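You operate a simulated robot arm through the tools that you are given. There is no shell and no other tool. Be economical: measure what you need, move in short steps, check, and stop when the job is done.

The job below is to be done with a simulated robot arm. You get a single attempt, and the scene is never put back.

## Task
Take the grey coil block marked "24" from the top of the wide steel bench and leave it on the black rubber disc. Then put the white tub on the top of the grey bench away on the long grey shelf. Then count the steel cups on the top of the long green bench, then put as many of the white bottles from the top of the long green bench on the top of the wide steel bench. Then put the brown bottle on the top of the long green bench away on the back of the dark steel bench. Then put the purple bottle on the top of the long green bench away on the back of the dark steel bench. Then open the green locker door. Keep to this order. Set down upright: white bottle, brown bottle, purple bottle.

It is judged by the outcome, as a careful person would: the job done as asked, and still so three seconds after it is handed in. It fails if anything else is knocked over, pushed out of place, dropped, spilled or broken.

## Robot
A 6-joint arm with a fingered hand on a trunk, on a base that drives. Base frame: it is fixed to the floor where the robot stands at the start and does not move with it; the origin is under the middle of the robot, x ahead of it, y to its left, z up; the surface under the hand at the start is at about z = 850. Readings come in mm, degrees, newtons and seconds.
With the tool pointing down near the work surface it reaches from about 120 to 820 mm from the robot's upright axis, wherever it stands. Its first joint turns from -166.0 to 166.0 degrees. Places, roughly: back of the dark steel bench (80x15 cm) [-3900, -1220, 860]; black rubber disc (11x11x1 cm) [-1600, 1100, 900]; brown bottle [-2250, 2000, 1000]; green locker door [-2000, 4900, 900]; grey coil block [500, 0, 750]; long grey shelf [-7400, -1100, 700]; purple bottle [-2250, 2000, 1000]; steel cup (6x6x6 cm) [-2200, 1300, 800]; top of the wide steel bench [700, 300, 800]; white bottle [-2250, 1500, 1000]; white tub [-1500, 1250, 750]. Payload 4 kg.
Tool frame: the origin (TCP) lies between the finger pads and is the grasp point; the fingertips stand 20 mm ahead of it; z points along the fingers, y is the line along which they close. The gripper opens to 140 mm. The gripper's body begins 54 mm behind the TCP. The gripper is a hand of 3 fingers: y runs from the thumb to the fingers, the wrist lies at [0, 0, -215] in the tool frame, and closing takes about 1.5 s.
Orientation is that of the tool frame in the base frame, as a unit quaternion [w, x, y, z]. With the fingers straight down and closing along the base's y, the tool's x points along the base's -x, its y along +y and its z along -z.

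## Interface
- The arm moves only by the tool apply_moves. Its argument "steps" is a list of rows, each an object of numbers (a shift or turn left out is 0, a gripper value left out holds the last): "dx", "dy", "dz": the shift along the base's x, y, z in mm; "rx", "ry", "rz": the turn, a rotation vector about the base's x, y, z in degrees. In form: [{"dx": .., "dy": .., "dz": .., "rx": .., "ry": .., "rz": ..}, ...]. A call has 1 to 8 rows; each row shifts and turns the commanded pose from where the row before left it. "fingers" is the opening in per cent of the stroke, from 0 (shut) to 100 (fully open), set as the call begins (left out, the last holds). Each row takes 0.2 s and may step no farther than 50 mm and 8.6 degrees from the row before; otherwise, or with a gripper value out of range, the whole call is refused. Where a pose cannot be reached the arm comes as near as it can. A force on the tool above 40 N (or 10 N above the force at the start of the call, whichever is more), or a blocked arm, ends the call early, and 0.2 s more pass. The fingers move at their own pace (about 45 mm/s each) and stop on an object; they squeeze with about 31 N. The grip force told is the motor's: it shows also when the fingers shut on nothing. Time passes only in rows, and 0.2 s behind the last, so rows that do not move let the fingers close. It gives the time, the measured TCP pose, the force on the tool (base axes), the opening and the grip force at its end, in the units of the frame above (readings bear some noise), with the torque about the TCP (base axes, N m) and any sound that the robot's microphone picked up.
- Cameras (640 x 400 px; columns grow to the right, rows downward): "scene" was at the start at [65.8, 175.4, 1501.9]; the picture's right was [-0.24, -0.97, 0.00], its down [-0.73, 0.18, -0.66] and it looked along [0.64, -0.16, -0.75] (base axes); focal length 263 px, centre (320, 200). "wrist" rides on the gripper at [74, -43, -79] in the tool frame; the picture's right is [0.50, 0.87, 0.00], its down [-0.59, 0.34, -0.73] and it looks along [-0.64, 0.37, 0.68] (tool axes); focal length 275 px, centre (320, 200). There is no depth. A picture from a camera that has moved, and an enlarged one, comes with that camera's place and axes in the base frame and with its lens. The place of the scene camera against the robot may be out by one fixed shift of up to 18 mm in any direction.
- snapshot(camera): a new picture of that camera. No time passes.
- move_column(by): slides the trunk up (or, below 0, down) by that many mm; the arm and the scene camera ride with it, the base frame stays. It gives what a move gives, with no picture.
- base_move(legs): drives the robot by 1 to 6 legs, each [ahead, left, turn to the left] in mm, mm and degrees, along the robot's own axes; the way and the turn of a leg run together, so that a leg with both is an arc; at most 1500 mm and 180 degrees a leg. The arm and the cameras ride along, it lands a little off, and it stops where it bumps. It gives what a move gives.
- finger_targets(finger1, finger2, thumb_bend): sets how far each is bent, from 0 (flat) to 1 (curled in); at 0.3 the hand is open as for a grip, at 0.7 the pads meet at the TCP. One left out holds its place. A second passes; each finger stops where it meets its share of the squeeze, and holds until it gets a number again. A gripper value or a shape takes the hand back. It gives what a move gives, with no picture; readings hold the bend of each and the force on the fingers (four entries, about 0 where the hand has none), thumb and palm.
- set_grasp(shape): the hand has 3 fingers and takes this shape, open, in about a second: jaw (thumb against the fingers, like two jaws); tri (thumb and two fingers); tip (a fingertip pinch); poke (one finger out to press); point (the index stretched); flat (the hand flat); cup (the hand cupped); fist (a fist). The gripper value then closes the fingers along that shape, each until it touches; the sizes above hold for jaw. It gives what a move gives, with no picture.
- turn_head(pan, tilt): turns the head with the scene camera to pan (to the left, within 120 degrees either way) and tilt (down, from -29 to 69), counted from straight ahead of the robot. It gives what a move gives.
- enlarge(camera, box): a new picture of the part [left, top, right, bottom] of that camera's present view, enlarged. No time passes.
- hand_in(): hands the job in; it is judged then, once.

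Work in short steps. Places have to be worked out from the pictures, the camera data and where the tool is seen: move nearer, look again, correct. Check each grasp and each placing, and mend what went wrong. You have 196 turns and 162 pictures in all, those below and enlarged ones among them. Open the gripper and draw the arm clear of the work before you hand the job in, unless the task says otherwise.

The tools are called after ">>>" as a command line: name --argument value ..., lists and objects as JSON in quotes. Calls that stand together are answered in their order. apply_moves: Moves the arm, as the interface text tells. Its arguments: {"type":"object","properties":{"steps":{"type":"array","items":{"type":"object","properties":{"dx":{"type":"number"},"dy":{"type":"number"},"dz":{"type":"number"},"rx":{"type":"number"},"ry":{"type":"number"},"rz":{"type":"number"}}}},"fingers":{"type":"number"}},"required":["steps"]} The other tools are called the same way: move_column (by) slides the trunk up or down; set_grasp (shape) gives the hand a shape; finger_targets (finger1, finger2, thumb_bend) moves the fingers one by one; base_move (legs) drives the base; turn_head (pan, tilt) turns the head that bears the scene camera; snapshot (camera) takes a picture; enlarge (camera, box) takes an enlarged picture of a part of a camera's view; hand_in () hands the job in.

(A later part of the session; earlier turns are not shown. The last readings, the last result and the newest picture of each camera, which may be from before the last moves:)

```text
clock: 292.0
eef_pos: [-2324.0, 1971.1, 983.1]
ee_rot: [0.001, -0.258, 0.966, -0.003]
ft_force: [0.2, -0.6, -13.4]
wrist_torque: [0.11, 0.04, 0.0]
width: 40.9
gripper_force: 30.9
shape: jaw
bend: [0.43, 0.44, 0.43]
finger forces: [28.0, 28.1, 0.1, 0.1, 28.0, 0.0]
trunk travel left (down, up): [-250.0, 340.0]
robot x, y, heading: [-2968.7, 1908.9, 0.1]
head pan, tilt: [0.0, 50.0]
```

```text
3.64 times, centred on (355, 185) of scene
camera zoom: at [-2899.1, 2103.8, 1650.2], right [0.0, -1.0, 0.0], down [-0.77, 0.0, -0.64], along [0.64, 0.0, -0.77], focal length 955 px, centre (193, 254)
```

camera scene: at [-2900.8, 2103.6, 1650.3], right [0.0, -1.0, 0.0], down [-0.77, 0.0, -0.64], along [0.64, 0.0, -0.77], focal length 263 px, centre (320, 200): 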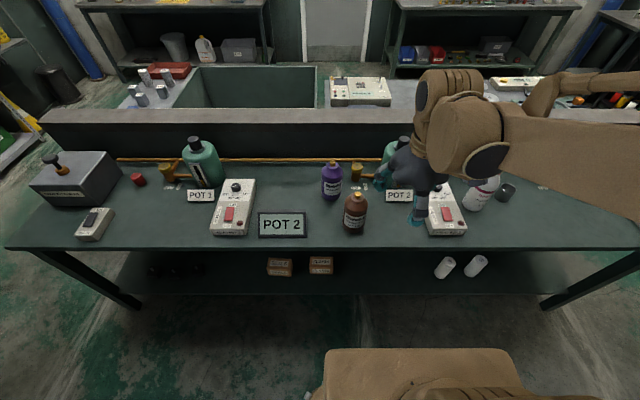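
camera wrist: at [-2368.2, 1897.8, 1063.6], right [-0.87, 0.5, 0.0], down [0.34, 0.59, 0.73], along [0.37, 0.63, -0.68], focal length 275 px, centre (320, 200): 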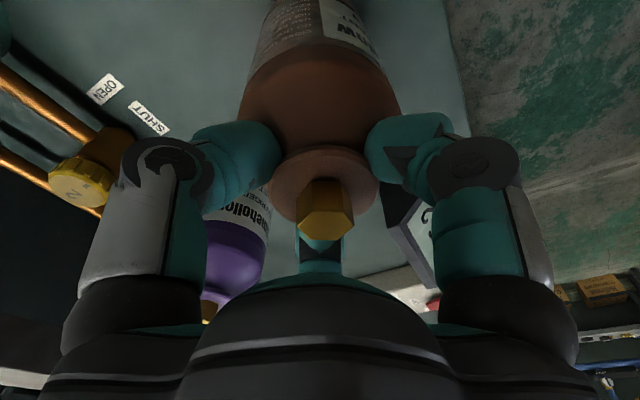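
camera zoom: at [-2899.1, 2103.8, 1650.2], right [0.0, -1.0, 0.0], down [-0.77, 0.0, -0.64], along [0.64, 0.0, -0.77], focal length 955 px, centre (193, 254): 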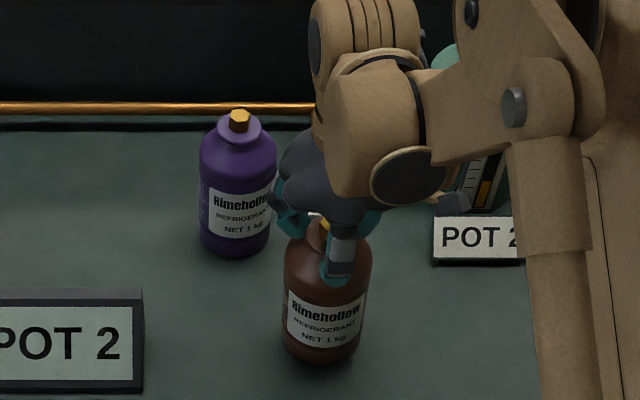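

The bottle lifts (13 N) without slipping. I raise it clear, tuck in and drive round to face the dark steel bench.

>>> apply_moves --steps '[{"dz": 30}, {"dz": 40}, {"dz": 45}, {"dz": 50}, {"dz": 50}, {"dz": 45}, {"dz": 0}]'

>>> apply_moves --steps '[{"dx": -45, "dy": -10}, {"dx": -45, "dy": -10}, {"dx": -45, "dy": -10}, {"dx": -45, "dy": -10}, {"dx": -45, "dy": -10}, {"dx": -15}]'

>>> base_move --legs '[[0, -1500, 0], [0, -400, 0], [0, 0, -90], [0, -930, 0]]'

>>> turn_head --pan 0 --tilt 40

>>> snapshot --camera "scene"

>>> snapshot --camera "wrist"

```text
clock: 293.6
eef_pos: [-2325.4, 1970.7, 1244.9]
ee_rot: [0.001, -0.259, 0.966, -0.003]
ft_force: [-0.7, -0.1, -12.7]
wrist_torque: [0.05, 0.02, -0.01]
width: 40.8
gripper_force: 30.8
shape: jaw
bend: [0.43, 0.44, 0.43]
finger forces: [26.7, 27.9, 0.0, 0.0, 28.1, 0.0]
trunk travel left (down, up): [-250.0, 340.0]
robot x, y, heading: [-2968.0, 1908.8, 0.1]
head pan, tilt: [0.0, 50.0]
```

```text
clock: 295.0
eef_pos: [-2564.6, 1920.9, 1243.4]
ee_rot: [0.002, -0.258, 0.966, -0.002]
ft_force: [0.5, 0.0, -11.9]
wrist_torque: [0.08, 0.01, 0.0]
width: 41.0
gripper_force: 31.0
shape: jaw
bend: [0.43, 0.44, 0.44]
finger forces: [27.3, 28.4, 0.0, 0.1, 27.9, 0.0]
trunk travel left (down, up): [-250.0, 340.0]
robot x, y, heading: [-2965.9, 1914.1, -0.0]
head pan, tilt: [0.0, 50.0]
```

```text
clock: 312.9
eef_pos: [-3883.5, -399.2, 1243.5]
ee_rot: [-0.001, 0.498, 0.867, -0.002]
ft_force: [-0.7, -0.9, -13.1]
wrist_torque: [0.04, -0.04, -0.04]
width: 40.7
gripper_force: 31.1
shape: jaw
bend: [0.43, 0.44, 0.44]
finger forces: [25.9, 27.9, 0.1, 0.0, 28.6, 0.0]
trunk travel left (down, up): [-250.0, 340.0]
robot x, y, heading: [-3898.2, 5.5, -89.7]
head pan, tilt: [0.0, 50.0]
```

```text
clock: 313.6
eef_pos: [-3883.3, -400.5, 1244.3]
ee_rot: [-0.001, 0.498, 0.867, -0.003]
ft_force: [-0.3, -0.3, -12.2]
wrist_torque: [0.06, -0.1, -0.02]
width: 41.0
gripper_force: 31.6
shape: jaw
bend: [0.43, 0.44, 0.44]
finger forces: [26.1, 27.9, 0.0, 0.0, 28.4, 0.0]
trunk travel left (down, up): [-250.0, 340.0]
robot x, y, heading: [-3897.2, 7.5, -89.5]
head pan, tilt: [0.0, 40.0]
```

```text
72 pictures are left
camera scene: at [-3697.3, -58.8, 1664.3], right [-1.0, -0.01, 0.0], down [0.0, 0.64, -0.77], along [0.0, -0.77, -0.64], focal length 263 px, centre (320, 200)
```

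scene: 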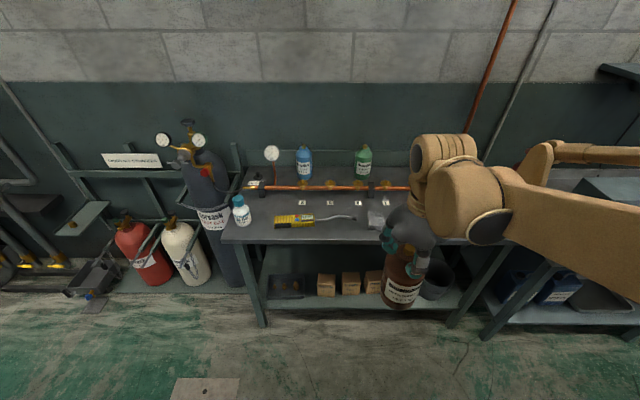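

```text
71 pictures are left
camera wrist: at [-3958.7, -357.2, 1324.8], right [0.5, 0.87, -0.01], down [0.59, -0.33, 0.73], along [0.64, -0.37, -0.68], focal length 275 px, centre (320, 200)
```

wrist: 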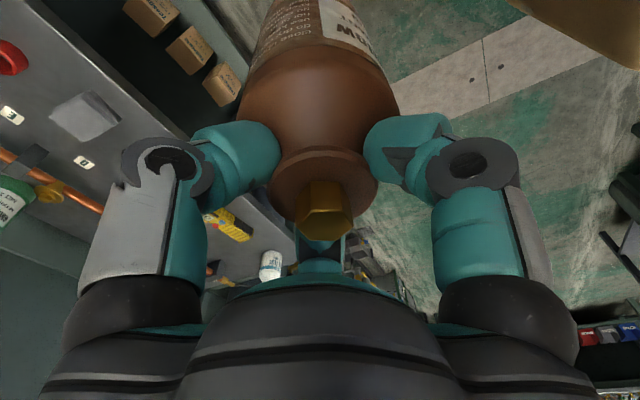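

The back strip behind the copper pipe holds a blue bottle (x≈-3613) and a green one (x≈-3925). I'll put the brown bottle between them at about (-3770, -1205); I drive in.

>>> base_move --legs '[[0, 100, -0.4], [420, 0, 0]]'

>>> snapshot --camera "scene"

>>> snapshot --camera "wrist"

```text
clock: 316.9
eef_pos: [-3787.3, -825.0, 1245.0]
ee_rot: [0.0, 0.501, 0.866, -0.003]
ft_force: [-0.5, -0.6, -12.1]
wrist_torque: [0.03, -0.08, -0.02]
width: 40.7
gripper_force: 30.6
shape: jaw
bend: [0.43, 0.44, 0.44]
finger forces: [26.1, 28.0, 0.0, 0.1, 28.4, 0.1]
trunk travel left (down, up): [-250.0, 340.0]
robot x, y, heading: [-3799.3, -420.4, -90.1]
head pan, tilt: [0.0, 40.0]
```

```text
70 pictures are left
camera scene: at [-3598.6, -485.4, 1664.3], right [-1.0, 0.0, 0.0], down [0.0, 0.64, -0.77], along [0.0, -0.77, -0.64], focal length 263 px, centre (320, 200)
```

scene: 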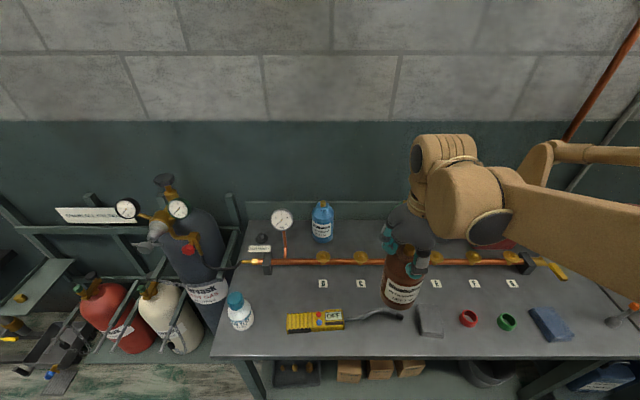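

```text
69 pictures are left
camera wrist: at [-3862.0, -781.8, 1324.6], right [0.5, 0.86, 0.0], down [0.59, -0.34, 0.73], along [0.63, -0.37, -0.68], focal length 275 px, centre (320, 200)
```

wrist: 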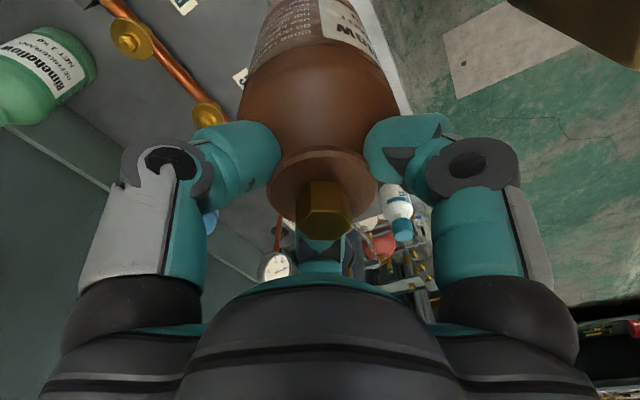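

I extend over the strip between the two bottles, keeping above the pipe, then look before descending.

>>> apply_moves --steps '[{"dx": 5, "dy": -47}, {"dx": 5, "dy": -47}, {"dx": 5, "dy": -47}, {"dx": 5, "dy": -47}, {"dy": -48}, {"dy": -48}, {"dy": -48}, {"dy": -48}]'

>>> apply_moves --steps '[{"dz": -50}, {"dz": -50}, {"dz": -40}, {"dz": 0}]'

>>> snapshot --camera "scene"

>>> snapshot --camera "wrist"

```text
clock: 318.7
eef_pos: [-3766.6, -1208.4, 1240.7]
ee_rot: [-0.003, 0.501, 0.865, -0.001]
ft_force: [0.4, -2.1, -12.8]
wrist_torque: [-0.07, -0.06, 0.01]
width: 40.5
gripper_force: 31.0
shape: jaw
bend: [0.43, 0.44, 0.43]
finger forces: [26.3, 29.3, 0.0, 0.0, 29.3, 0.0]
trunk travel left (down, up): [-250.0, 340.0]
robot x, y, heading: [-3802.0, -420.2, -89.8]
head pan, tilt: [0.0, 40.0]
```

```text
clock: 319.7
eef_pos: [-3767.1, -1204.8, 1102.9]
ee_rot: [0.0, 0.501, 0.865, -0.002]
ft_force: [0.4, 0.7, -12.3]
wrist_torque: [0.02, -0.09, 0.02]
width: 40.5
gripper_force: 31.1
shape: jaw
bend: [0.43, 0.44, 0.43]
finger forces: [26.7, 28.8, 0.0, 0.1, 29.9, 0.0]
trunk travel left (down, up): [-250.0, 340.0]
robot x, y, heading: [-3802.7, -420.7, -90.0]
head pan, tilt: [0.0, 40.0]
```

```text
68 pictures are left
camera scene: at [-3598.6, -484.7, 1664.4], right [-1.0, 0.0, 0.0], down [0.0, 0.64, -0.77], along [0.0, -0.77, -0.64], focal length 263 px, centre (320, 200)
```

scene: 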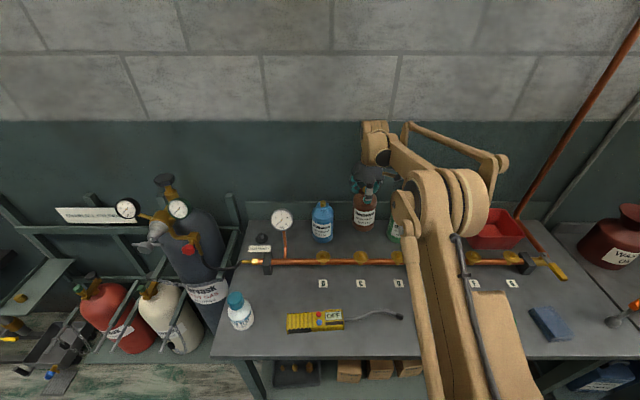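

```text
67 pictures are left
camera wrist: at [-3842.1, -1159.9, 1183.0], right [0.5, 0.86, 0.0], down [0.59, -0.34, 0.73], along [0.63, -0.37, -0.68], focal length 275 px, centre (320, 200)
```

wrist: 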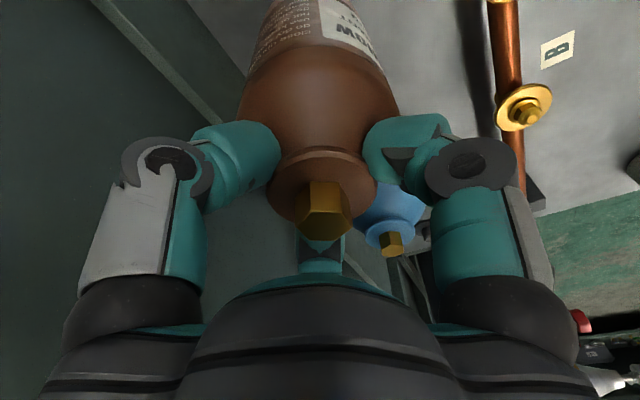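

Clear: brown is between blue and green, behind the pipe. I lower to contact in small steps.

>>> apply_moves --steps '[{"dz": -30}, {"dz": -25}, {"dz": -8}, {"dz": -4}, {"dz": -3}, {"dz": -2}, {"dz": -2}, {"dz": -2}]'

```text
clock: 321.5
eef_pos: [-3768.5, -1202.0, 1032.4]
ee_rot: [0.001, 0.501, 0.865, -0.003]
ft_force: [-4.5, -8.6, 33.2]
wrist_torque: [-0.71, -0.3, -0.11]
width: 41.3
gripper_force: 31.0
shape: jaw
bend: [0.43, 0.44, 0.43]
finger forces: [30.6, 48.6, 0.1, 0.0, 42.8, 0.0]
trunk travel left (down, up): [-250.0, 340.0]
robot x, y, heading: [-3798.5, -418.8, -90.4]
head pan, tilt: [0.0, 40.0]
```

Contact at z≈1032. I ease up 4 mm to unload and check.

>>> apply_moves --steps '[{"dz": 2}, {"dz": 2}, {"dz": 0}]'

>>> enlarge --camera "scene" --box '[280, 140, 440, 270]'

```text
clock: 322.3
eef_pos: [-3768.9, -1204.2, 1030.9]
ee_rot: [-0.001, 0.501, 0.866, -0.003]
ft_force: [-1.4, -0.1, -3.0]
wrist_torque: [0.03, 0.11, 0.01]
width: 40.9
gripper_force: 30.8
shape: jaw
bend: [0.43, 0.44, 0.43]
finger forces: [28.8, 26.7, 0.1, 0.0, 34.0, 0.0]
trunk travel left (down, up): [-250.0, 340.0]
robot x, y, heading: [-3800.5, -422.4, -89.9]
head pan, tilt: [0.0, 40.0]
```

```text
3.08 times, centred on (360, 205) of scene
camera zoom: at [-3598.9, -484.2, 1664.3], right [-1.0, 0.0, 0.0], down [0.0, 0.64, -0.77], along [0.0, -0.77, -0.64], focal length 808 px, centre (197, 185)
```

zoom: 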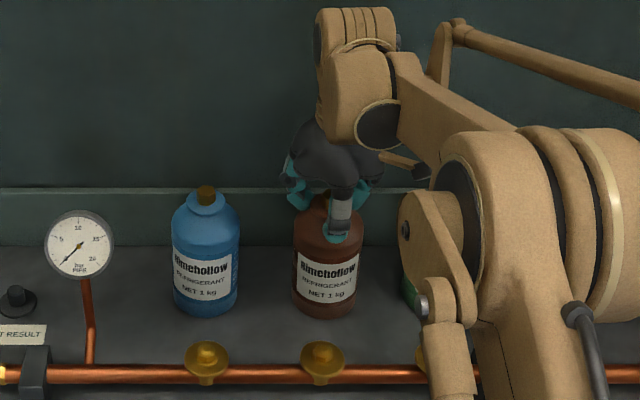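

It rests upright in line with the blue bottle. I open and lift away.

>>> apply_moves --steps '[{"dz": -0.5}, {"dz": 0}, {"dz": 0}, {"dz": 0}, {"dz": 0}, {"dz": 0}]' --fingers 62

>>> apply_moves --steps '[{"dz": 20}, {"dz": 50}, {"dz": 50}, {"dz": 50}, {"dz": 35}, {"dy": 48}, {"dy": 48}, {"dy": 48}]'

>>> apply_moves --steps '[{"dy": 48}, {"dy": 48}, {"dy": 48}, {"dy": 48}, {"dy": 40}]'

>>> enlarge --camera "scene" --box '[220, 140, 460, 290]'

```text
clock: 323.7
eef_pos: [-3766.7, -1203.7, 1032.6]
ee_rot: [0.0, 0.501, 0.866, -0.002]
ft_force: [-0.8, -0.3, 0.3]
wrist_torque: [0.0, 0.04, -0.02]
width: 86.1
gripper_force: 0.0
shape: jaw
bend: [0.3, 0.3, 0.28]
finger forces: [0.0, 0.1, 0.0, 0.0, 0.1, 0.0]
trunk travel left (down, up): [-250.0, 340.0]
robot x, y, heading: [-3798.7, -421.8, -90.2]
head pan, tilt: [0.0, 40.0]
```

```text
clock: 325.5
eef_pos: [-3768.3, -1057.1, 1237.1]
ee_rot: [0.0, 0.502, 0.865, -0.003]
ft_force: [-0.1, 1.2, 0.5]
wrist_torque: [0.01, 0.03, -0.03]
width: 86.4
gripper_force: 0.2
shape: jaw
bend: [0.3, 0.3, 0.28]
finger forces: [0.0, 0.1, 0.1, 0.0, 0.0, 0.0]
trunk travel left (down, up): [-250.0, 340.0]
robot x, y, heading: [-3800.5, -426.1, -90.0]
head pan, tilt: [0.0, 40.0]
```

```text
clock: 326.7
eef_pos: [-3767.6, -826.3, 1237.0]
ee_rot: [0.0, 0.502, 0.865, -0.003]
ft_force: [0.6, -0.2, 0.4]
wrist_torque: [0.03, -0.01, 0.01]
width: 86.5
gripper_force: 0.0
shape: jaw
bend: [0.3, 0.3, 0.28]
finger forces: [0.0, 0.1, 0.0, 0.0, 0.0, 0.1]
trunk travel left (down, up): [-250.0, 340.0]
robot x, y, heading: [-3800.6, -423.0, -90.2]
head pan, tilt: [0.0, 40.0]
```

```text
2.67 times, centred on (340, 215) of scene
camera zoom: at [-3598.8, -481.3, 1664.6], right [-1.0, 0.0, 0.0], down [0.0, 0.64, -0.77], along [0.0, -0.77, -0.64], focal length 700 px, centre (267, 160)
```

zoom: 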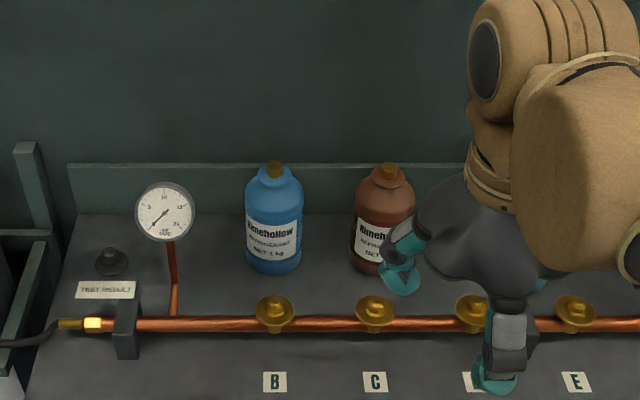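

Brown is done and upright. I go back for the purple bottle at about (-2165, 2060).

>>> base_move --legs '[[-425, 0, 0], [0, 0, 90.2], [870, 0, 0], [0, 1500, 0], [0, 510, 0]]'

>>> apply_moves --steps '[{"dx": 46, "dy": 3}, {"dx": 46, "dy": 3}, {"dx": 46, "dy": 3}, {"dx": 46, "dy": 3}, {"dx": 46, "dy": 3}, {"dx": 46, "dy": 3}]'

>>> turn_head --pan 0 --tilt 50

>>> snapshot --camera "scene"

>>> snapshot --camera "wrist"

```text
clock: 347.0
eef_pos: [-2537.8, 2056.7, 1237.7]
ee_rot: [0.001, -0.259, 0.966, -0.002]
ft_force: [-0.1, 0.1, 0.6]
wrist_torque: [-0.02, 0.04, 0.01]
width: 86.5
gripper_force: 0.0
shape: jaw
bend: [0.3, 0.3, 0.28]
finger forces: [0.1, 0.0, 0.0, 0.0, 0.1, 0.0]
trunk travel left (down, up): [-250.0, 340.0]
robot x, y, heading: [-2948.0, 2023.6, -0.1]
head pan, tilt: [0.0, 40.0]
```

```text
clock: 348.4
eef_pos: [-2261.4, 2074.7, 1235.6]
ee_rot: [0.002, -0.258, 0.966, -0.002]
ft_force: [0.3, 0.2, -0.1]
wrist_torque: [-0.03, 0.01, -0.04]
width: 86.4
gripper_force: 0.0
shape: jaw
bend: [0.3, 0.3, 0.28]
finger forces: [0.0, 0.1, 0.0, 0.0, 0.0, 0.1]
trunk travel left (down, up): [-250.0, 340.0]
robot x, y, heading: [-2943.3, 2022.4, 0.1]
head pan, tilt: [0.0, 40.0]
```

```text
clock: 349.1
eef_pos: [-2262.6, 2074.5, 1235.3]
ee_rot: [0.002, -0.259, 0.966, -0.002]
ft_force: [0.4, -0.4, -0.1]
wrist_torque: [-0.02, -0.01, 0.01]
width: 86.6
gripper_force: 0.0
shape: jaw
bend: [0.3, 0.3, 0.28]
finger forces: [0.0, 0.0, 0.0, 0.0, 0.0, 0.0]
trunk travel left (down, up): [-250.0, 340.0]
robot x, y, heading: [-2943.0, 2024.5, -0.1]
head pan, tilt: [0.0, 50.0]
```

```text
64 pictures are left
camera scene: at [-2877.8, 2218.0, 1650.3], right [0.0, -1.0, 0.0], down [-0.77, 0.0, -0.64], along [0.64, 0.0, -0.77], focal length 263 px, centre (320, 200)
```

scene: 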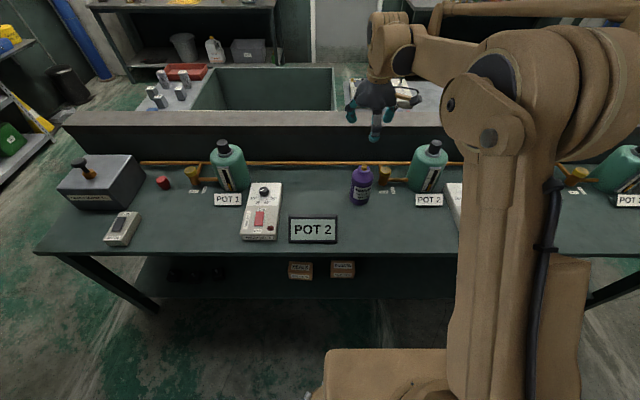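

```text
63 pictures are left
camera wrist: at [-2307.1, 2001.4, 1317.2], right [-0.87, 0.5, -0.01], down [0.34, 0.59, 0.73], along [0.37, 0.63, -0.68], focal length 275 px, centre (320, 200)
```

wrist: 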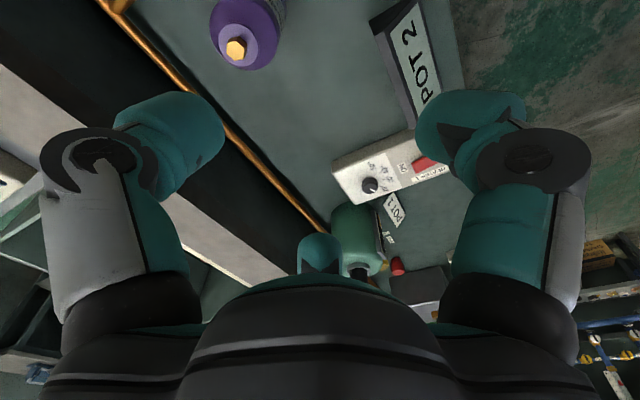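

The purple cap is at about (-2166, 2048, 979). I move above it.

>>> apply_moves --steps '[{"dx": 48, "dy": -13}, {"dx": 48, "dy": -13}, {"dz": -50}, {"dz": -50}, {"dz": -50}, {"dz": -28}, {"dz": 0}]'

>>> snapshot --camera "wrist"

>>> enlarge --camera "scene" --box '[280, 90, 460, 240]'

```text
clock: 350.7
eef_pos: [-2166.7, 2048.9, 1057.5]
ee_rot: [0.001, -0.259, 0.966, -0.003]
ft_force: [-0.3, 0.4, -0.6]
wrist_torque: [0.0, 0.01, -0.02]
width: 86.2
gripper_force: 0.1
shape: jaw
bend: [0.3, 0.3, 0.28]
finger forces: [0.0, 0.1, 0.0, 0.1, 0.0, 0.0]
trunk travel left (down, up): [-250.0, 340.0]
robot x, y, heading: [-2944.2, 2021.2, 0.1]
head pan, tilt: [0.0, 50.0]
```

```text
62 pictures are left
camera wrist: at [-2211.1, 1975.4, 1138.8], right [-0.87, 0.5, -0.01], down [0.34, 0.59, 0.73], along [0.37, 0.63, -0.68], focal length 275 px, centre (320, 200)
```

wrist: 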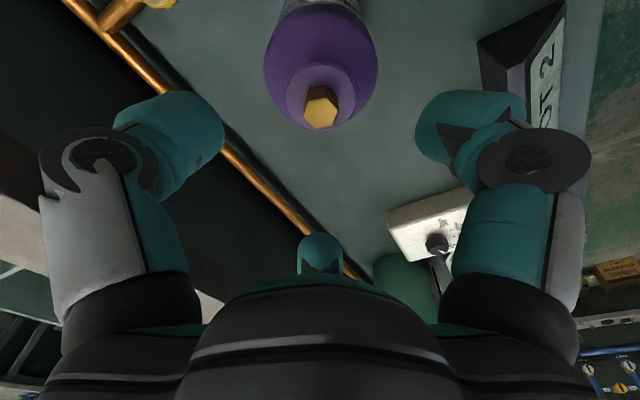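

```text
2.67 times, centred on (370, 165) of scene
camera zoom: at [-2878.2, 2218.0, 1650.3], right [0.0, -1.0, 0.0], down [-0.77, 0.0, -0.64], along [0.64, 0.0, -0.77], focal length 700 px, centre (187, 293)
```

zoom: 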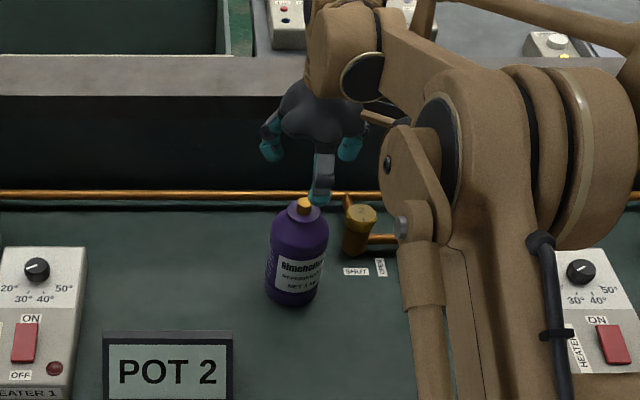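

Centred. I descend to z≈969, close on the collar and test lift.

>>> apply_moves --steps '[{"dy": 1, "dz": -45}, {"dz": -30}, {"dz": -13}, {"dz": 0}]'

>>> apply_moves --steps '[{"dz": 0}, {"dz": 0}, {"dz": 0}, {"dz": 0}, {"dz": 0}, {"dz": 0}, {"dz": 0}]' --fingers 0

>>> apply_moves --steps '[{"dz": 3}, {"dz": 4}, {"dz": 4}, {"dz": 4}, {"dz": 0}, {"dz": 0}]'

>>> snapshot --camera "wrist"

```text
clock: 351.7
eef_pos: [-2167.6, 2049.0, 970.3]
ee_rot: [0.001, -0.259, 0.966, -0.002]
ft_force: [-0.6, -0.5, 0.2]
wrist_torque: [0.02, -0.02, 0.01]
width: 86.4
gripper_force: 0.1
shape: jaw
bend: [0.3, 0.3, 0.28]
finger forces: [0.1, 0.0, 0.0, 0.0, 0.0, 0.0]
trunk travel left (down, up): [-250.0, 340.0]
robot x, y, heading: [-2941.7, 2024.0, 0.1]
head pan, tilt: [0.0, 50.0]
```

```text
clock: 353.3
eef_pos: [-2165.8, 2048.5, 970.4]
ee_rot: [0.002, -0.259, 0.966, -0.002]
ft_force: [-1.5, -1.3, -0.2]
wrist_torque: [0.17, 0.21, 0.03]
width: 41.4
gripper_force: 31.1
shape: jaw
bend: [0.44, 0.42, 0.43]
finger forces: [26.8, 27.0, 0.0, 0.0, 26.2, 0.0]
trunk travel left (down, up): [-250.0, 340.0]
robot x, y, heading: [-2944.6, 2023.7, 0.0]
head pan, tilt: [0.0, 50.0]
```

```text
clock: 354.7
eef_pos: [-2166.6, 2049.6, 985.2]
ee_rot: [0.002, -0.259, 0.966, -0.002]
ft_force: [0.2, 0.3, -13.5]
wrist_torque: [0.01, 0.01, 0.0]
width: 41.6
gripper_force: 31.0
shape: jaw
bend: [0.44, 0.42, 0.44]
finger forces: [25.9, 27.0, 0.0, 0.1, 26.3, 0.0]
trunk travel left (down, up): [-250.0, 340.0]
robot x, y, heading: [-2944.2, 2021.4, -0.1]
head pan, tilt: [0.0, 50.0]
```

```text
60 pictures are left
camera wrist: at [-2209.7, 1975.9, 1065.4], right [-0.87, 0.5, 0.0], down [0.34, 0.59, 0.73], along [0.37, 0.63, -0.68], focal length 275 px, centre (320, 200)
```

wrist: 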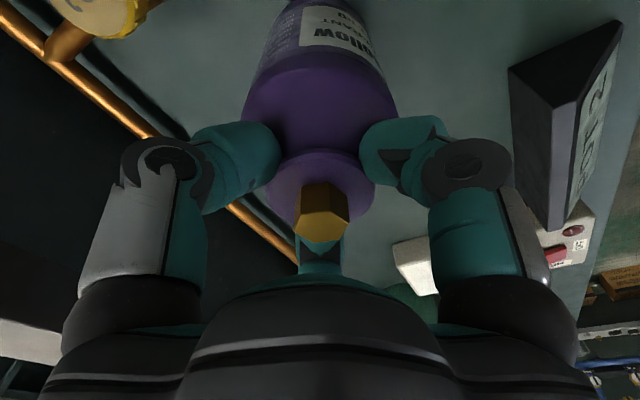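

Held, 13.5 N. I lift, tuck in, and drive to the dark bench at x≈-4100.

>>> apply_moves --steps '[{"dz": 30}, {"dz": 45}, {"dz": 45}, {"dz": 50}, {"dz": 50}, {"dz": 45}]'

>>> apply_moves --steps '[{"dx": -46}, {"dx": -46}, {"dx": -46}, {"dx": -46}, {"dx": -46}, {"dx": -46}, {"dx": -46}, {"dx": -46}]'

>>> base_move --legs '[[0, -1500, 0], [0, -520, 0], [0, 0, -90], [0, -1150, 0], [400, 0, 0]]'

>>> turn_head --pan 0 --tilt 40

>>> snapshot --camera "scene"

>>> snapshot --camera "wrist"

```text
clock: 356.1
eef_pos: [-2166.3, 2049.8, 1249.9]
ee_rot: [0.001, -0.258, 0.966, -0.003]
ft_force: [0.6, 0.8, -12.6]
wrist_torque: [0.03, 0.03, 0.04]
width: 41.2
gripper_force: 30.6
shape: jaw
bend: [0.44, 0.42, 0.44]
finger forces: [25.8, 27.4, 0.0, 0.0, 26.6, 0.0]
trunk travel left (down, up): [-250.0, 340.0]
robot x, y, heading: [-2947.6, 2026.3, 0.2]
head pan, tilt: [0.0, 50.0]
```

```text
clock: 357.9
eef_pos: [-2537.7, 2048.9, 1252.4]
ee_rot: [0.002, -0.259, 0.966, -0.001]
ft_force: [-1.0, 0.1, -10.7]
wrist_torque: [-0.01, 0.0, 0.0]
width: 40.5
gripper_force: 31.4
shape: jaw
bend: [0.45, 0.42, 0.44]
finger forces: [25.1, 26.4, 0.0, 0.1, 25.2, 0.0]
trunk travel left (down, up): [-250.0, 340.0]
robot x, y, heading: [-2946.5, 2021.8, 0.1]
head pan, tilt: [0.0, 50.0]
```

```text
clock: 379.3
eef_pos: [-4082.3, -770.2, 1250.8]
ee_rot: [0.0, 0.511, 0.859, -0.003]
ft_force: [0.1, -2.0, -12.5]
wrist_torque: [-0.04, 0.03, -0.02]
width: 40.4
gripper_force: 31.2
shape: jaw
bend: [0.45, 0.42, 0.44]
finger forces: [22.1, 24.8, 0.0, 0.0, 23.3, 0.1]
trunk travel left (down, up): [-250.0, 340.0]
robot x, y, heading: [-4097.9, -356.6, -91.1]
head pan, tilt: [0.0, 50.0]
```

```text
clock: 380.0
eef_pos: [-4082.7, -768.7, 1252.0]
ee_rot: [-0.001, 0.511, 0.86, -0.002]
ft_force: [0.4, -0.1, -12.5]
wrist_torque: [0.0, 0.02, -0.03]
width: 40.3
gripper_force: 31.0
shape: jaw
bend: [0.45, 0.42, 0.44]
finger forces: [22.8, 24.6, 0.1, 0.0, 22.8, 0.0]
trunk travel left (down, up): [-250.0, 340.0]
robot x, y, heading: [-4096.2, -361.1, -91.7]
head pan, tilt: [0.0, 40.0]
```

```text
59 pictures are left
camera scene: at [-3898.4, -424.6, 1664.3], right [-1.0, 0.02, 0.0], down [0.01, 0.64, -0.77], along [-0.02, -0.77, -0.64], focal length 263 px, centre (320, 200)
```

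scene: 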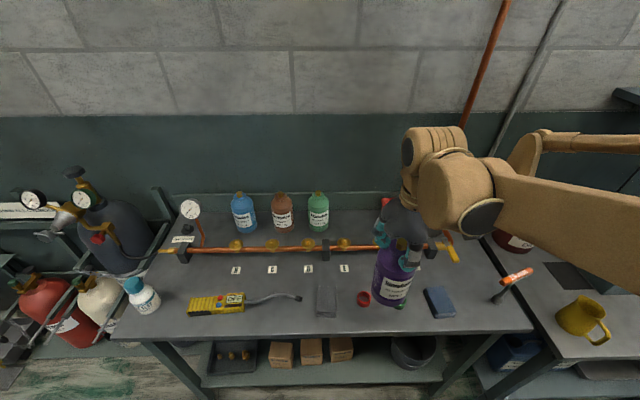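

```text
58 pictures are left
camera wrist: at [-4155.6, -723.4, 1332.1], right [0.52, 0.85, -0.01], down [0.58, -0.35, 0.73], along [0.62, -0.39, -0.68], focal length 275 px, centre (320, 200)
```

wrist: 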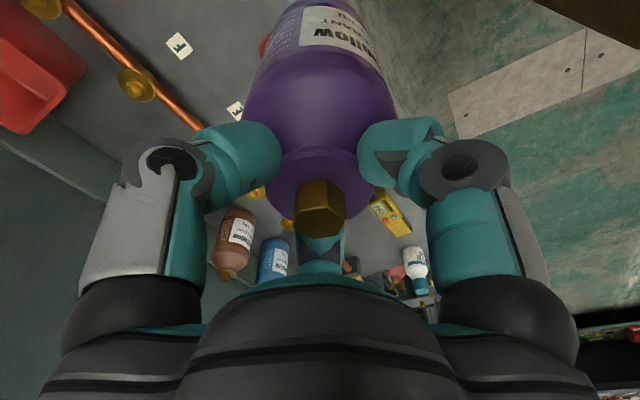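

Green bottle is at x≈-3911, the red tray edge at about x=-4190; the gap centre is x≈-4068. I correct heading, drive 60 mm ahead and extend over it.

>>> base_move --legs '[[60, 0, 1.6]]'

>>> apply_moves --steps '[{"dy": -47}, {"dy": -47}, {"dy": -47}, {"dy": -47}, {"dy": -47}, {"dy": -47}, {"dy": -47}, {"dz": 0}]'

>>> snapshot --camera "wrist"

>>> snapshot --camera "scene"

```text
clock: 381.0
eef_pos: [-4072.0, -829.3, 1250.4]
ee_rot: [-0.002, 0.499, 0.867, -0.003]
ft_force: [-0.3, -2.0, -12.5]
wrist_torque: [-0.08, 0.06, -0.02]
width: 40.6
gripper_force: 31.2
shape: jaw
bend: [0.45, 0.42, 0.44]
finger forces: [21.3, 25.1, 0.0, 0.0, 24.0, 0.0]
trunk travel left (down, up): [-250.0, 340.0]
robot x, y, heading: [-4101.4, -418.2, -89.6]
head pan, tilt: [0.0, 40.0]
```

```text
clock: 382.8
eef_pos: [-4069.7, -1156.2, 1252.7]
ee_rot: [0.0, 0.499, 0.867, -0.004]
ft_force: [-0.9, 0.3, -11.3]
wrist_torque: [-0.01, 0.01, -0.03]
width: 39.9
gripper_force: 31.0
shape: jaw
bend: [0.45, 0.42, 0.44]
finger forces: [22.6, 24.4, 0.1, 0.0, 22.7, 0.0]
trunk travel left (down, up): [-250.0, 340.0]
robot x, y, heading: [-4098.0, -420.7, -89.5]
head pan, tilt: [0.0, 40.0]
```

```text
57 pictures are left
camera wrist: at [-4145.3, -1113.4, 1333.6], right [0.5, 0.87, -0.01], down [0.59, -0.33, 0.73], along [0.63, -0.37, -0.68], focal length 275 px, centre (320, 200)
```

wrist: 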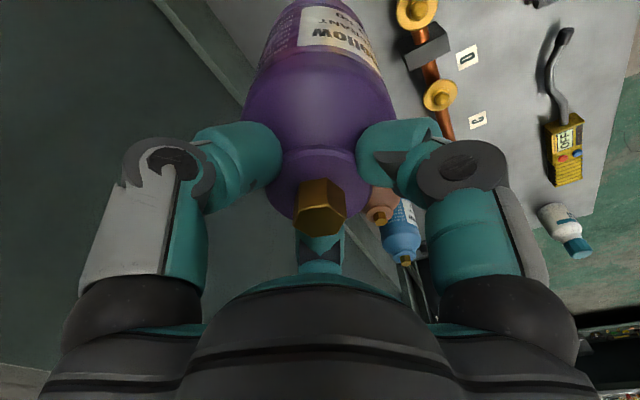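

```text
56 pictures are left
camera scene: at [-3897.0, -477.3, 1664.5], right [-1.0, 0.0, 0.0], down [0.0, 0.64, -0.77], along [0.0, -0.77, -0.64], focal length 263 px, centre (320, 200)
```

scene: 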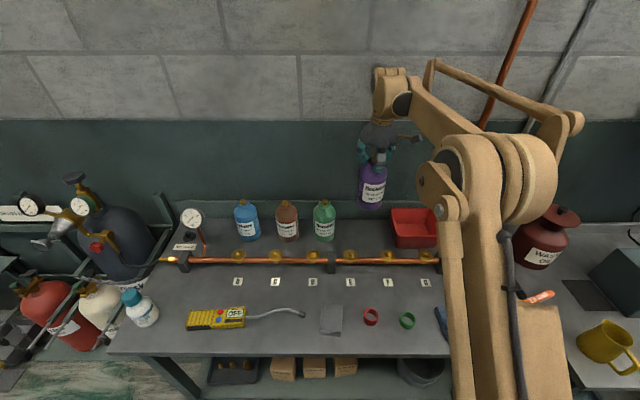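

The spot between green and the tray is clear. I shift to (-4075, -1203) and lower.

>>> apply_moves --steps '[{"dx": -5, "dy": -47}, {"dz": -50}, {"dz": -50}, {"dz": -50}, {"dz": -40}, {"dz": -12}, {"dz": -5}, {"dz": 0}]'

>>> apply_moves --steps '[{"dz": -3}, {"dz": -3}, {"dz": -2}, {"dz": -2}, {"dz": 0}]'

>>> enlarge --camera "scene" --box '[280, 120, 460, 270]'

```text
clock: 384.6
eef_pos: [-4076.4, -1204.0, 1043.7]
ee_rot: [-0.001, 0.498, 0.867, -0.003]
ft_force: [0.3, 0.4, -12.2]
wrist_torque: [0.06, 0.0, -0.01]
width: 39.9
gripper_force: 31.1
shape: jaw
bend: [0.46, 0.42, 0.44]
finger forces: [22.8, 23.9, 0.1, 0.0, 21.6, 0.0]
trunk travel left (down, up): [-250.0, 340.0]
robot x, y, heading: [-4098.0, -417.5, -89.8]
head pan, tilt: [0.0, 40.0]
```

```text
clock: 385.8
eef_pos: [-4075.8, -1204.1, 1034.3]
ee_rot: [0.0, 0.498, 0.867, -0.003]
ft_force: [-0.8, -2.8, 1.8]
wrist_torque: [-0.08, -0.03, 0.01]
width: 40.0
gripper_force: 30.8
shape: jaw
bend: [0.46, 0.42, 0.44]
finger forces: [24.5, 27.9, 0.1, 0.0, 26.5, 0.0]
trunk travel left (down, up): [-250.0, 340.0]
robot x, y, heading: [-4096.6, -417.0, -89.4]
head pan, tilt: [0.0, 40.0]
```

```text
2.67 times, centred on (370, 195) of scene
camera zoom: at [-3897.3, -478.3, 1664.6], right [-1.0, 0.0, 0.0], down [0.0, 0.64, -0.77], along [0.0, -0.77, -0.64], focal length 700 px, centre (187, 213)
```

zoom: 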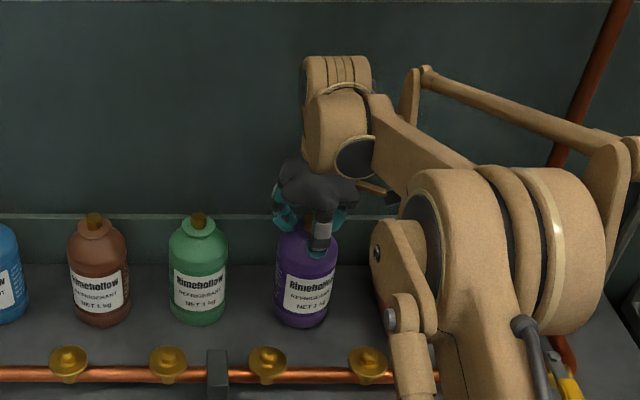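

The purple bottle rests on the bench (load off the hand), upright. I open and lift away.

>>> apply_moves --steps '[{"dz": -0.5}, {"dz": 0}, {"dz": 0}, {"dz": 0}, {"dz": 0}, {"dz": 0}]' --fingers 62

>>> apply_moves --steps '[{"dz": 20}, {"dz": 50}, {"dz": 50}, {"dz": 50}, {"dz": 35}, {"dy": 48}, {"dy": 48}, {"dy": 48}]'

>>> apply_moves --steps '[{"dy": 48}, {"dy": 48}, {"dy": 48}, {"dy": 48}, {"dy": 40}]'

>>> snapshot --camera "scene"

```text
clock: 387.2
eef_pos: [-4077.3, -1203.5, 1033.9]
ee_rot: [0.001, 0.499, 0.867, -0.003]
ft_force: [-0.9, -0.7, 0.9]
wrist_torque: [0.04, 0.01, 0.0]
width: 86.3
gripper_force: 0.0
shape: jaw
bend: [0.3, 0.3, 0.28]
finger forces: [0.0, 0.0, 0.0, 0.1, 0.1, 0.0]
trunk travel left (down, up): [-250.0, 340.0]
robot x, y, heading: [-4098.2, -422.1, -89.9]
head pan, tilt: [0.0, 40.0]
```

```text
clock: 389.0
eef_pos: [-4077.4, -1056.4, 1241.9]
ee_rot: [0.001, 0.498, 0.867, -0.004]
ft_force: [0.8, 1.1, 0.0]
wrist_torque: [-0.02, -0.05, -0.03]
width: 86.4
gripper_force: 0.0
shape: jaw
bend: [0.3, 0.3, 0.28]
finger forces: [0.1, 0.0, 0.1, 0.0, 0.0, 0.0]
trunk travel left (down, up): [-250.0, 340.0]
robot x, y, heading: [-4097.3, -418.5, -90.0]
head pan, tilt: [0.0, 40.0]
```

```text
clock: 390.2
eef_pos: [-4075.2, -824.0, 1239.5]
ee_rot: [0.0, 0.499, 0.867, -0.004]
ft_force: [0.5, 0.7, 1.1]
wrist_torque: [-0.03, -0.03, 0.0]
width: 86.4
gripper_force: 0.0
shape: jaw
bend: [0.3, 0.3, 0.28]
finger forces: [0.1, 0.1, 0.1, 0.0, 0.0, 0.0]
trunk travel left (down, up): [-250.0, 340.0]
robot x, y, heading: [-4097.3, -417.3, -89.5]
head pan, tilt: [0.0, 40.0]
```

```text
54 pictures are left
camera scene: at [-3897.2, -475.7, 1664.5], right [-1.0, 0.0, 0.0], down [0.0, 0.64, -0.77], along [0.0, -0.77, -0.64], focal length 263 px, centre (320, 200)
```

scene: 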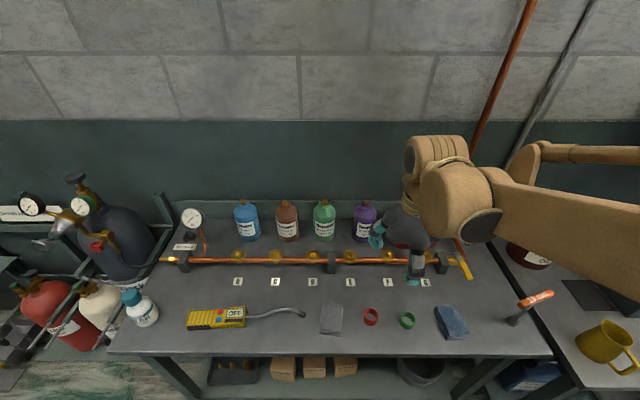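

All four bottles stand in a row. Now the locker: I drive back along the green bench to its far end and look.

>>> base_move --legs '[[-420, 0, 0], [0, 0, 90], [1120, 0, 0], [0, 1500, 0], [0, 1500, 0]]'

>>> turn_head --pan 70 --tilt 20

>>> snapshot --camera "scene"

```text
clock: 415.9
eef_pos: [-2562.4, 3011.7, 1240.2]
ee_rot: [0.001, -0.255, 0.967, -0.002]
ft_force: [0.1, 1.0, -0.3]
wrist_torque: [-0.04, -0.03, -0.01]
width: 86.4
gripper_force: 0.0
shape: jaw
bend: [0.3, 0.3, 0.28]
finger forces: [0.0, 0.1, 0.0, 0.0, 0.0, 0.1]
trunk travel left (down, up): [-250.0, 340.0]
robot x, y, heading: [-2975.4, 2998.8, -0.5]
head pan, tilt: [0.0, 40.0]
```

```text
clock: 417.3
eef_pos: [-2562.8, 3012.0, 1240.0]
ee_rot: [0.002, -0.254, 0.967, -0.003]
ft_force: [0.1, -0.3, -0.3]
wrist_torque: [0.02, -0.01, -0.01]
width: 86.6
gripper_force: 0.2
shape: jaw
bend: [0.3, 0.3, 0.28]
finger forces: [0.0, 0.0, 0.0, 0.0, 0.0, 0.0]
trunk travel left (down, up): [-250.0, 340.0]
robot x, y, heading: [-2969.9, 2995.0, -0.2]
head pan, tilt: [70.0, 20.0]
```

```text
53 pictures are left
camera scene: at [-2948.8, 3277.8, 1695.9], right [0.94, -0.35, 0.0], down [-0.12, -0.32, -0.94], along [0.33, 0.88, -0.34], focal length 263 px, centre (320, 200)
```

scene: 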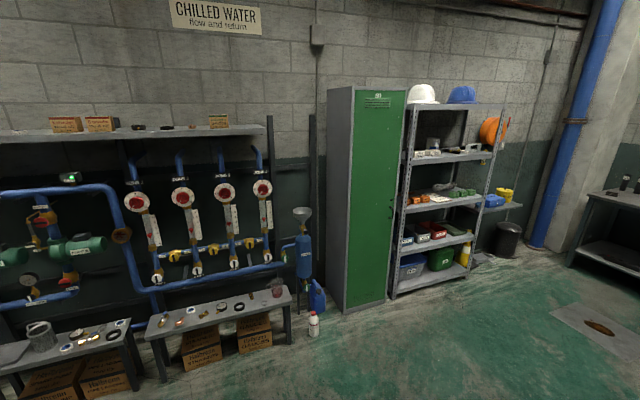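

The locker front is at y≈4898, x from -2112 to -1667, with a handle near (-1729, 4890, 926). I enlarge it.

>>> enlarge --camera "scene" --box '[340, 150, 420, 250]'

>>> base_move --legs '[[0, 700, 0], [900, 0, 0], [0, 0, 90]]'

>>> turn_head --pan 0 --tilt 30

>>> snapshot --camera "scene"

```text
4.00 times, centred on (380, 200) of scene
camera zoom: at [-2948.8, 3277.8, 1695.9], right [0.94, -0.35, 0.0], down [-0.12, -0.32, -0.94], along [0.33, 0.88, -0.34], focal length 1050 px, centre (80, 200)
```

zoom: 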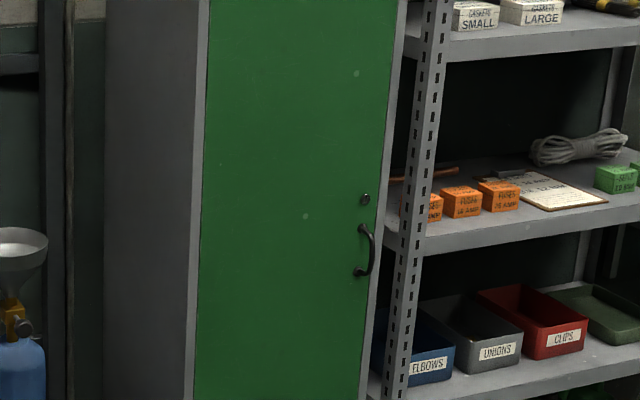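

```text
clock: 429.4
eef_pos: [-2083.9, 4100.6, 1238.8]
ee_rot: [-0.003, 0.866, -0.5, -0.001]
ft_force: [-0.1, -0.3, 0.4]
wrist_torque: [-0.01, 0.01, 0.02]
width: 86.5
gripper_force: 0.2
shape: jaw
bend: [0.3, 0.3, 0.28]
finger forces: [0.0, 0.0, 0.0, 0.0, 0.0, 0.0]
trunk travel left (down, up): [-250.0, 340.0]
robot x, y, heading: [-2063.7, 3691.8, 90.0]
head pan, tilt: [70.0, 20.0]
```

```text
clock: 430.8
eef_pos: [-2083.4, 4099.8, 1239.2]
ee_rot: [-0.003, 0.866, -0.5, 0.0]
ft_force: [0.0, 0.5, 0.8]
wrist_torque: [0.0, 0.02, 0.0]
width: 86.2
gripper_force: 0.0
shape: jaw
bend: [0.3, 0.3, 0.28]
finger forces: [0.0, 0.1, 0.1, 0.1, 0.0, 0.0]
trunk travel left (down, up): [-250.0, 340.0]
robot x, y, heading: [-2063.9, 3694.2, 90.1]
head pan, tilt: [0.0, 30.0]
```

```text
51 pictures are left
camera scene: at [-2245.0, 3765.3, 1679.8], right [1.0, 0.0, 0.0], down [0.0, -0.5, -0.87], along [0.0, 0.87, -0.5], focal length 263 px, centre (320, 200)
```

scene: 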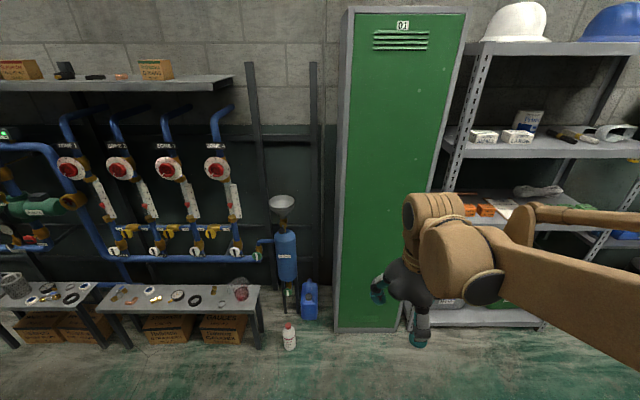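

The locker has a vertical D-handle at about x=-1758, z 853–948, hinges on the left. I position the robot right of centre, lower the trunk, and turn the hand to point horizontally at the door.

>>> base_move --legs '[[0, -190, 0]]'

>>> move_column --by -200

>>> apply_moves --steps '[{"dy": 45, "rz": -7.5}, {"dy": 45, "rz": -7.5}, {"dy": 45, "rz": -7.5}, {"dy": 45, "rz": -7.5}, {"dy": 45}, {"dy": 25}, {"rx": 8.4}, {"rx": 8.4}]' --fingers 45

>>> apply_moves --steps '[{"rx": 8.4}, {"rx": 8.4}, {"rx": 8.4}, {"rx": 8.4}, {"rx": 8.4}, {"rx": 8.4}, {"rx": 8.4}, {"rx": 8.4}]'

>>> apply_moves --steps '[{"rx": 6}, {"dz": 0}]'

>>> snapshot --camera "scene"

>>> snapshot --camera "wrist"

```text
clock: 432.3
eef_pos: [-1892.2, 4101.0, 1241.0]
ee_rot: [-0.003, 0.865, -0.501, -0.001]
ft_force: [1.0, -0.3, 0.2]
wrist_torque: [0.03, 0.05, 0.01]
width: 86.2
gripper_force: 0.0
shape: jaw
bend: [0.3, 0.3, 0.28]
finger forces: [0.0, 0.1, 0.0, 0.1, 0.0, 0.1]
trunk travel left (down, up): [-250.0, 340.0]
robot x, y, heading: [-1876.5, 3691.2, 89.8]
head pan, tilt: [0.0, 30.0]
```

```text
clock: 434.5
eef_pos: [-1893.4, 4101.6, 1040.0]
ee_rot: [-0.004, 0.866, -0.501, 0.0]
ft_force: [-0.6, 0.6, -0.1]
wrist_torque: [-0.02, -0.04, 0.01]
width: 86.5
gripper_force: 0.0
shape: jaw
bend: [0.3, 0.3, 0.28]
finger forces: [0.1, 0.0, 0.1, 0.1, 0.1, 0.0]
trunk travel left (down, up): [-50.0, 540.0]
robot x, y, heading: [-1874.2, 3693.2, 90.1]
head pan, tilt: [0.0, 30.0]
```

```text
clock: 436.3
eef_pos: [-1893.4, 4350.3, 1041.0]
ee_rot: [0.106, -0.699, 0.7, 0.103]
ft_force: [0.3, 0.7, -0.2]
wrist_torque: [-0.01, 0.0, 0.02]
width: 63.3
gripper_force: 0.1
shape: jaw
bend: [0.36, 0.36, 0.35]
finger forces: [0.0, 0.1, 0.1, 0.0, 0.1, 0.0]
trunk travel left (down, up): [-50.0, 540.0]
robot x, y, heading: [-1870.8, 3690.5, 90.0]
head pan, tilt: [0.0, 30.0]
```

```text
clock: 438.1
eef_pos: [-1894.7, 4350.9, 1039.2]
ee_rot: [0.476, -0.523, 0.525, 0.474]
ft_force: [0.4, -0.5, -0.7]
wrist_torque: [-0.01, -0.01, -0.01]
width: 63.3
gripper_force: 0.1
shape: jaw
bend: [0.36, 0.36, 0.35]
finger forces: [0.0, 0.0, 0.0, 0.1, 0.0, 0.0]
trunk travel left (down, up): [-50.0, 540.0]
robot x, y, heading: [-1873.5, 3695.0, 90.1]
head pan, tilt: [0.0, 30.0]
```

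```text
clock: 438.7
eef_pos: [-1891.9, 4351.0, 1039.1]
ee_rot: [0.495, -0.505, 0.511, 0.489]
ft_force: [0.2, 0.9, -0.6]
wrist_torque: [0.01, 0.0, -0.03]
width: 63.4
gripper_force: 0.0
shape: jaw
bend: [0.36, 0.36, 0.35]
finger forces: [0.0, 0.0, 0.0, 0.0, 0.0, 0.0]
trunk travel left (down, up): [-50.0, 540.0]
robot x, y, heading: [-1874.5, 3689.1, 90.3]
head pan, tilt: [0.0, 30.0]
```

```text
50 pictures are left
camera scene: at [-2054.8, 3766.1, 1479.8], right [1.0, 0.0, 0.0], down [0.0, -0.5, -0.87], along [0.0, 0.87, -0.5], focal length 263 px, centre (320, 200)
```

scene: 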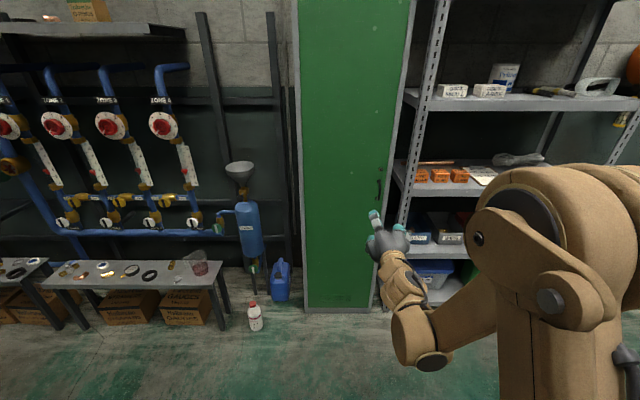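

```text
49 pictures are left
camera wrist: at [-1851.1, 4269.6, 969.4], right [-0.87, -0.01, -0.5], down [-0.35, -0.71, 0.61], along [-0.36, 0.7, 0.61], focal length 275 px, centre (320, 200)
```

wrist: 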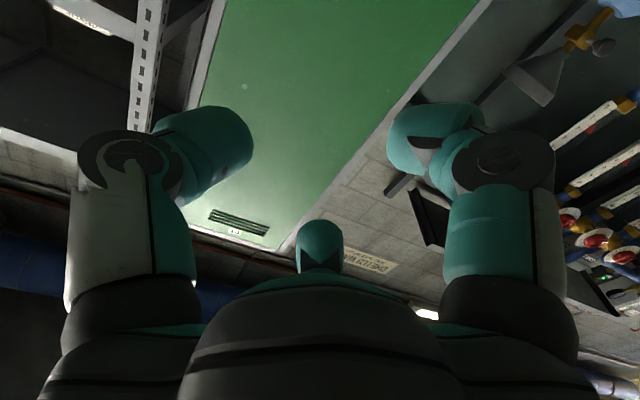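

The hand points at the door. I enlarge the handle to refine its position.

>>> enlarge --camera "scene" --box '[340, 130, 420, 230]'

```text
4.00 times, centred on (380, 180) of scene
camera zoom: at [-2054.8, 3766.1, 1479.8], right [1.0, 0.0, 0.0], down [0.0, -0.5, -0.87], along [0.0, 0.87, -0.5], focal length 1050 px, centre (80, 280)
```

zoom: 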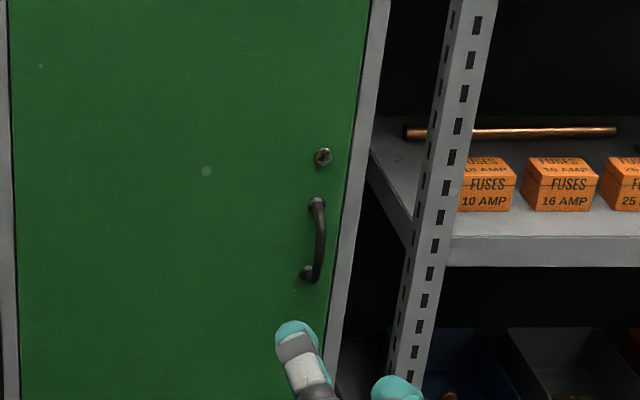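

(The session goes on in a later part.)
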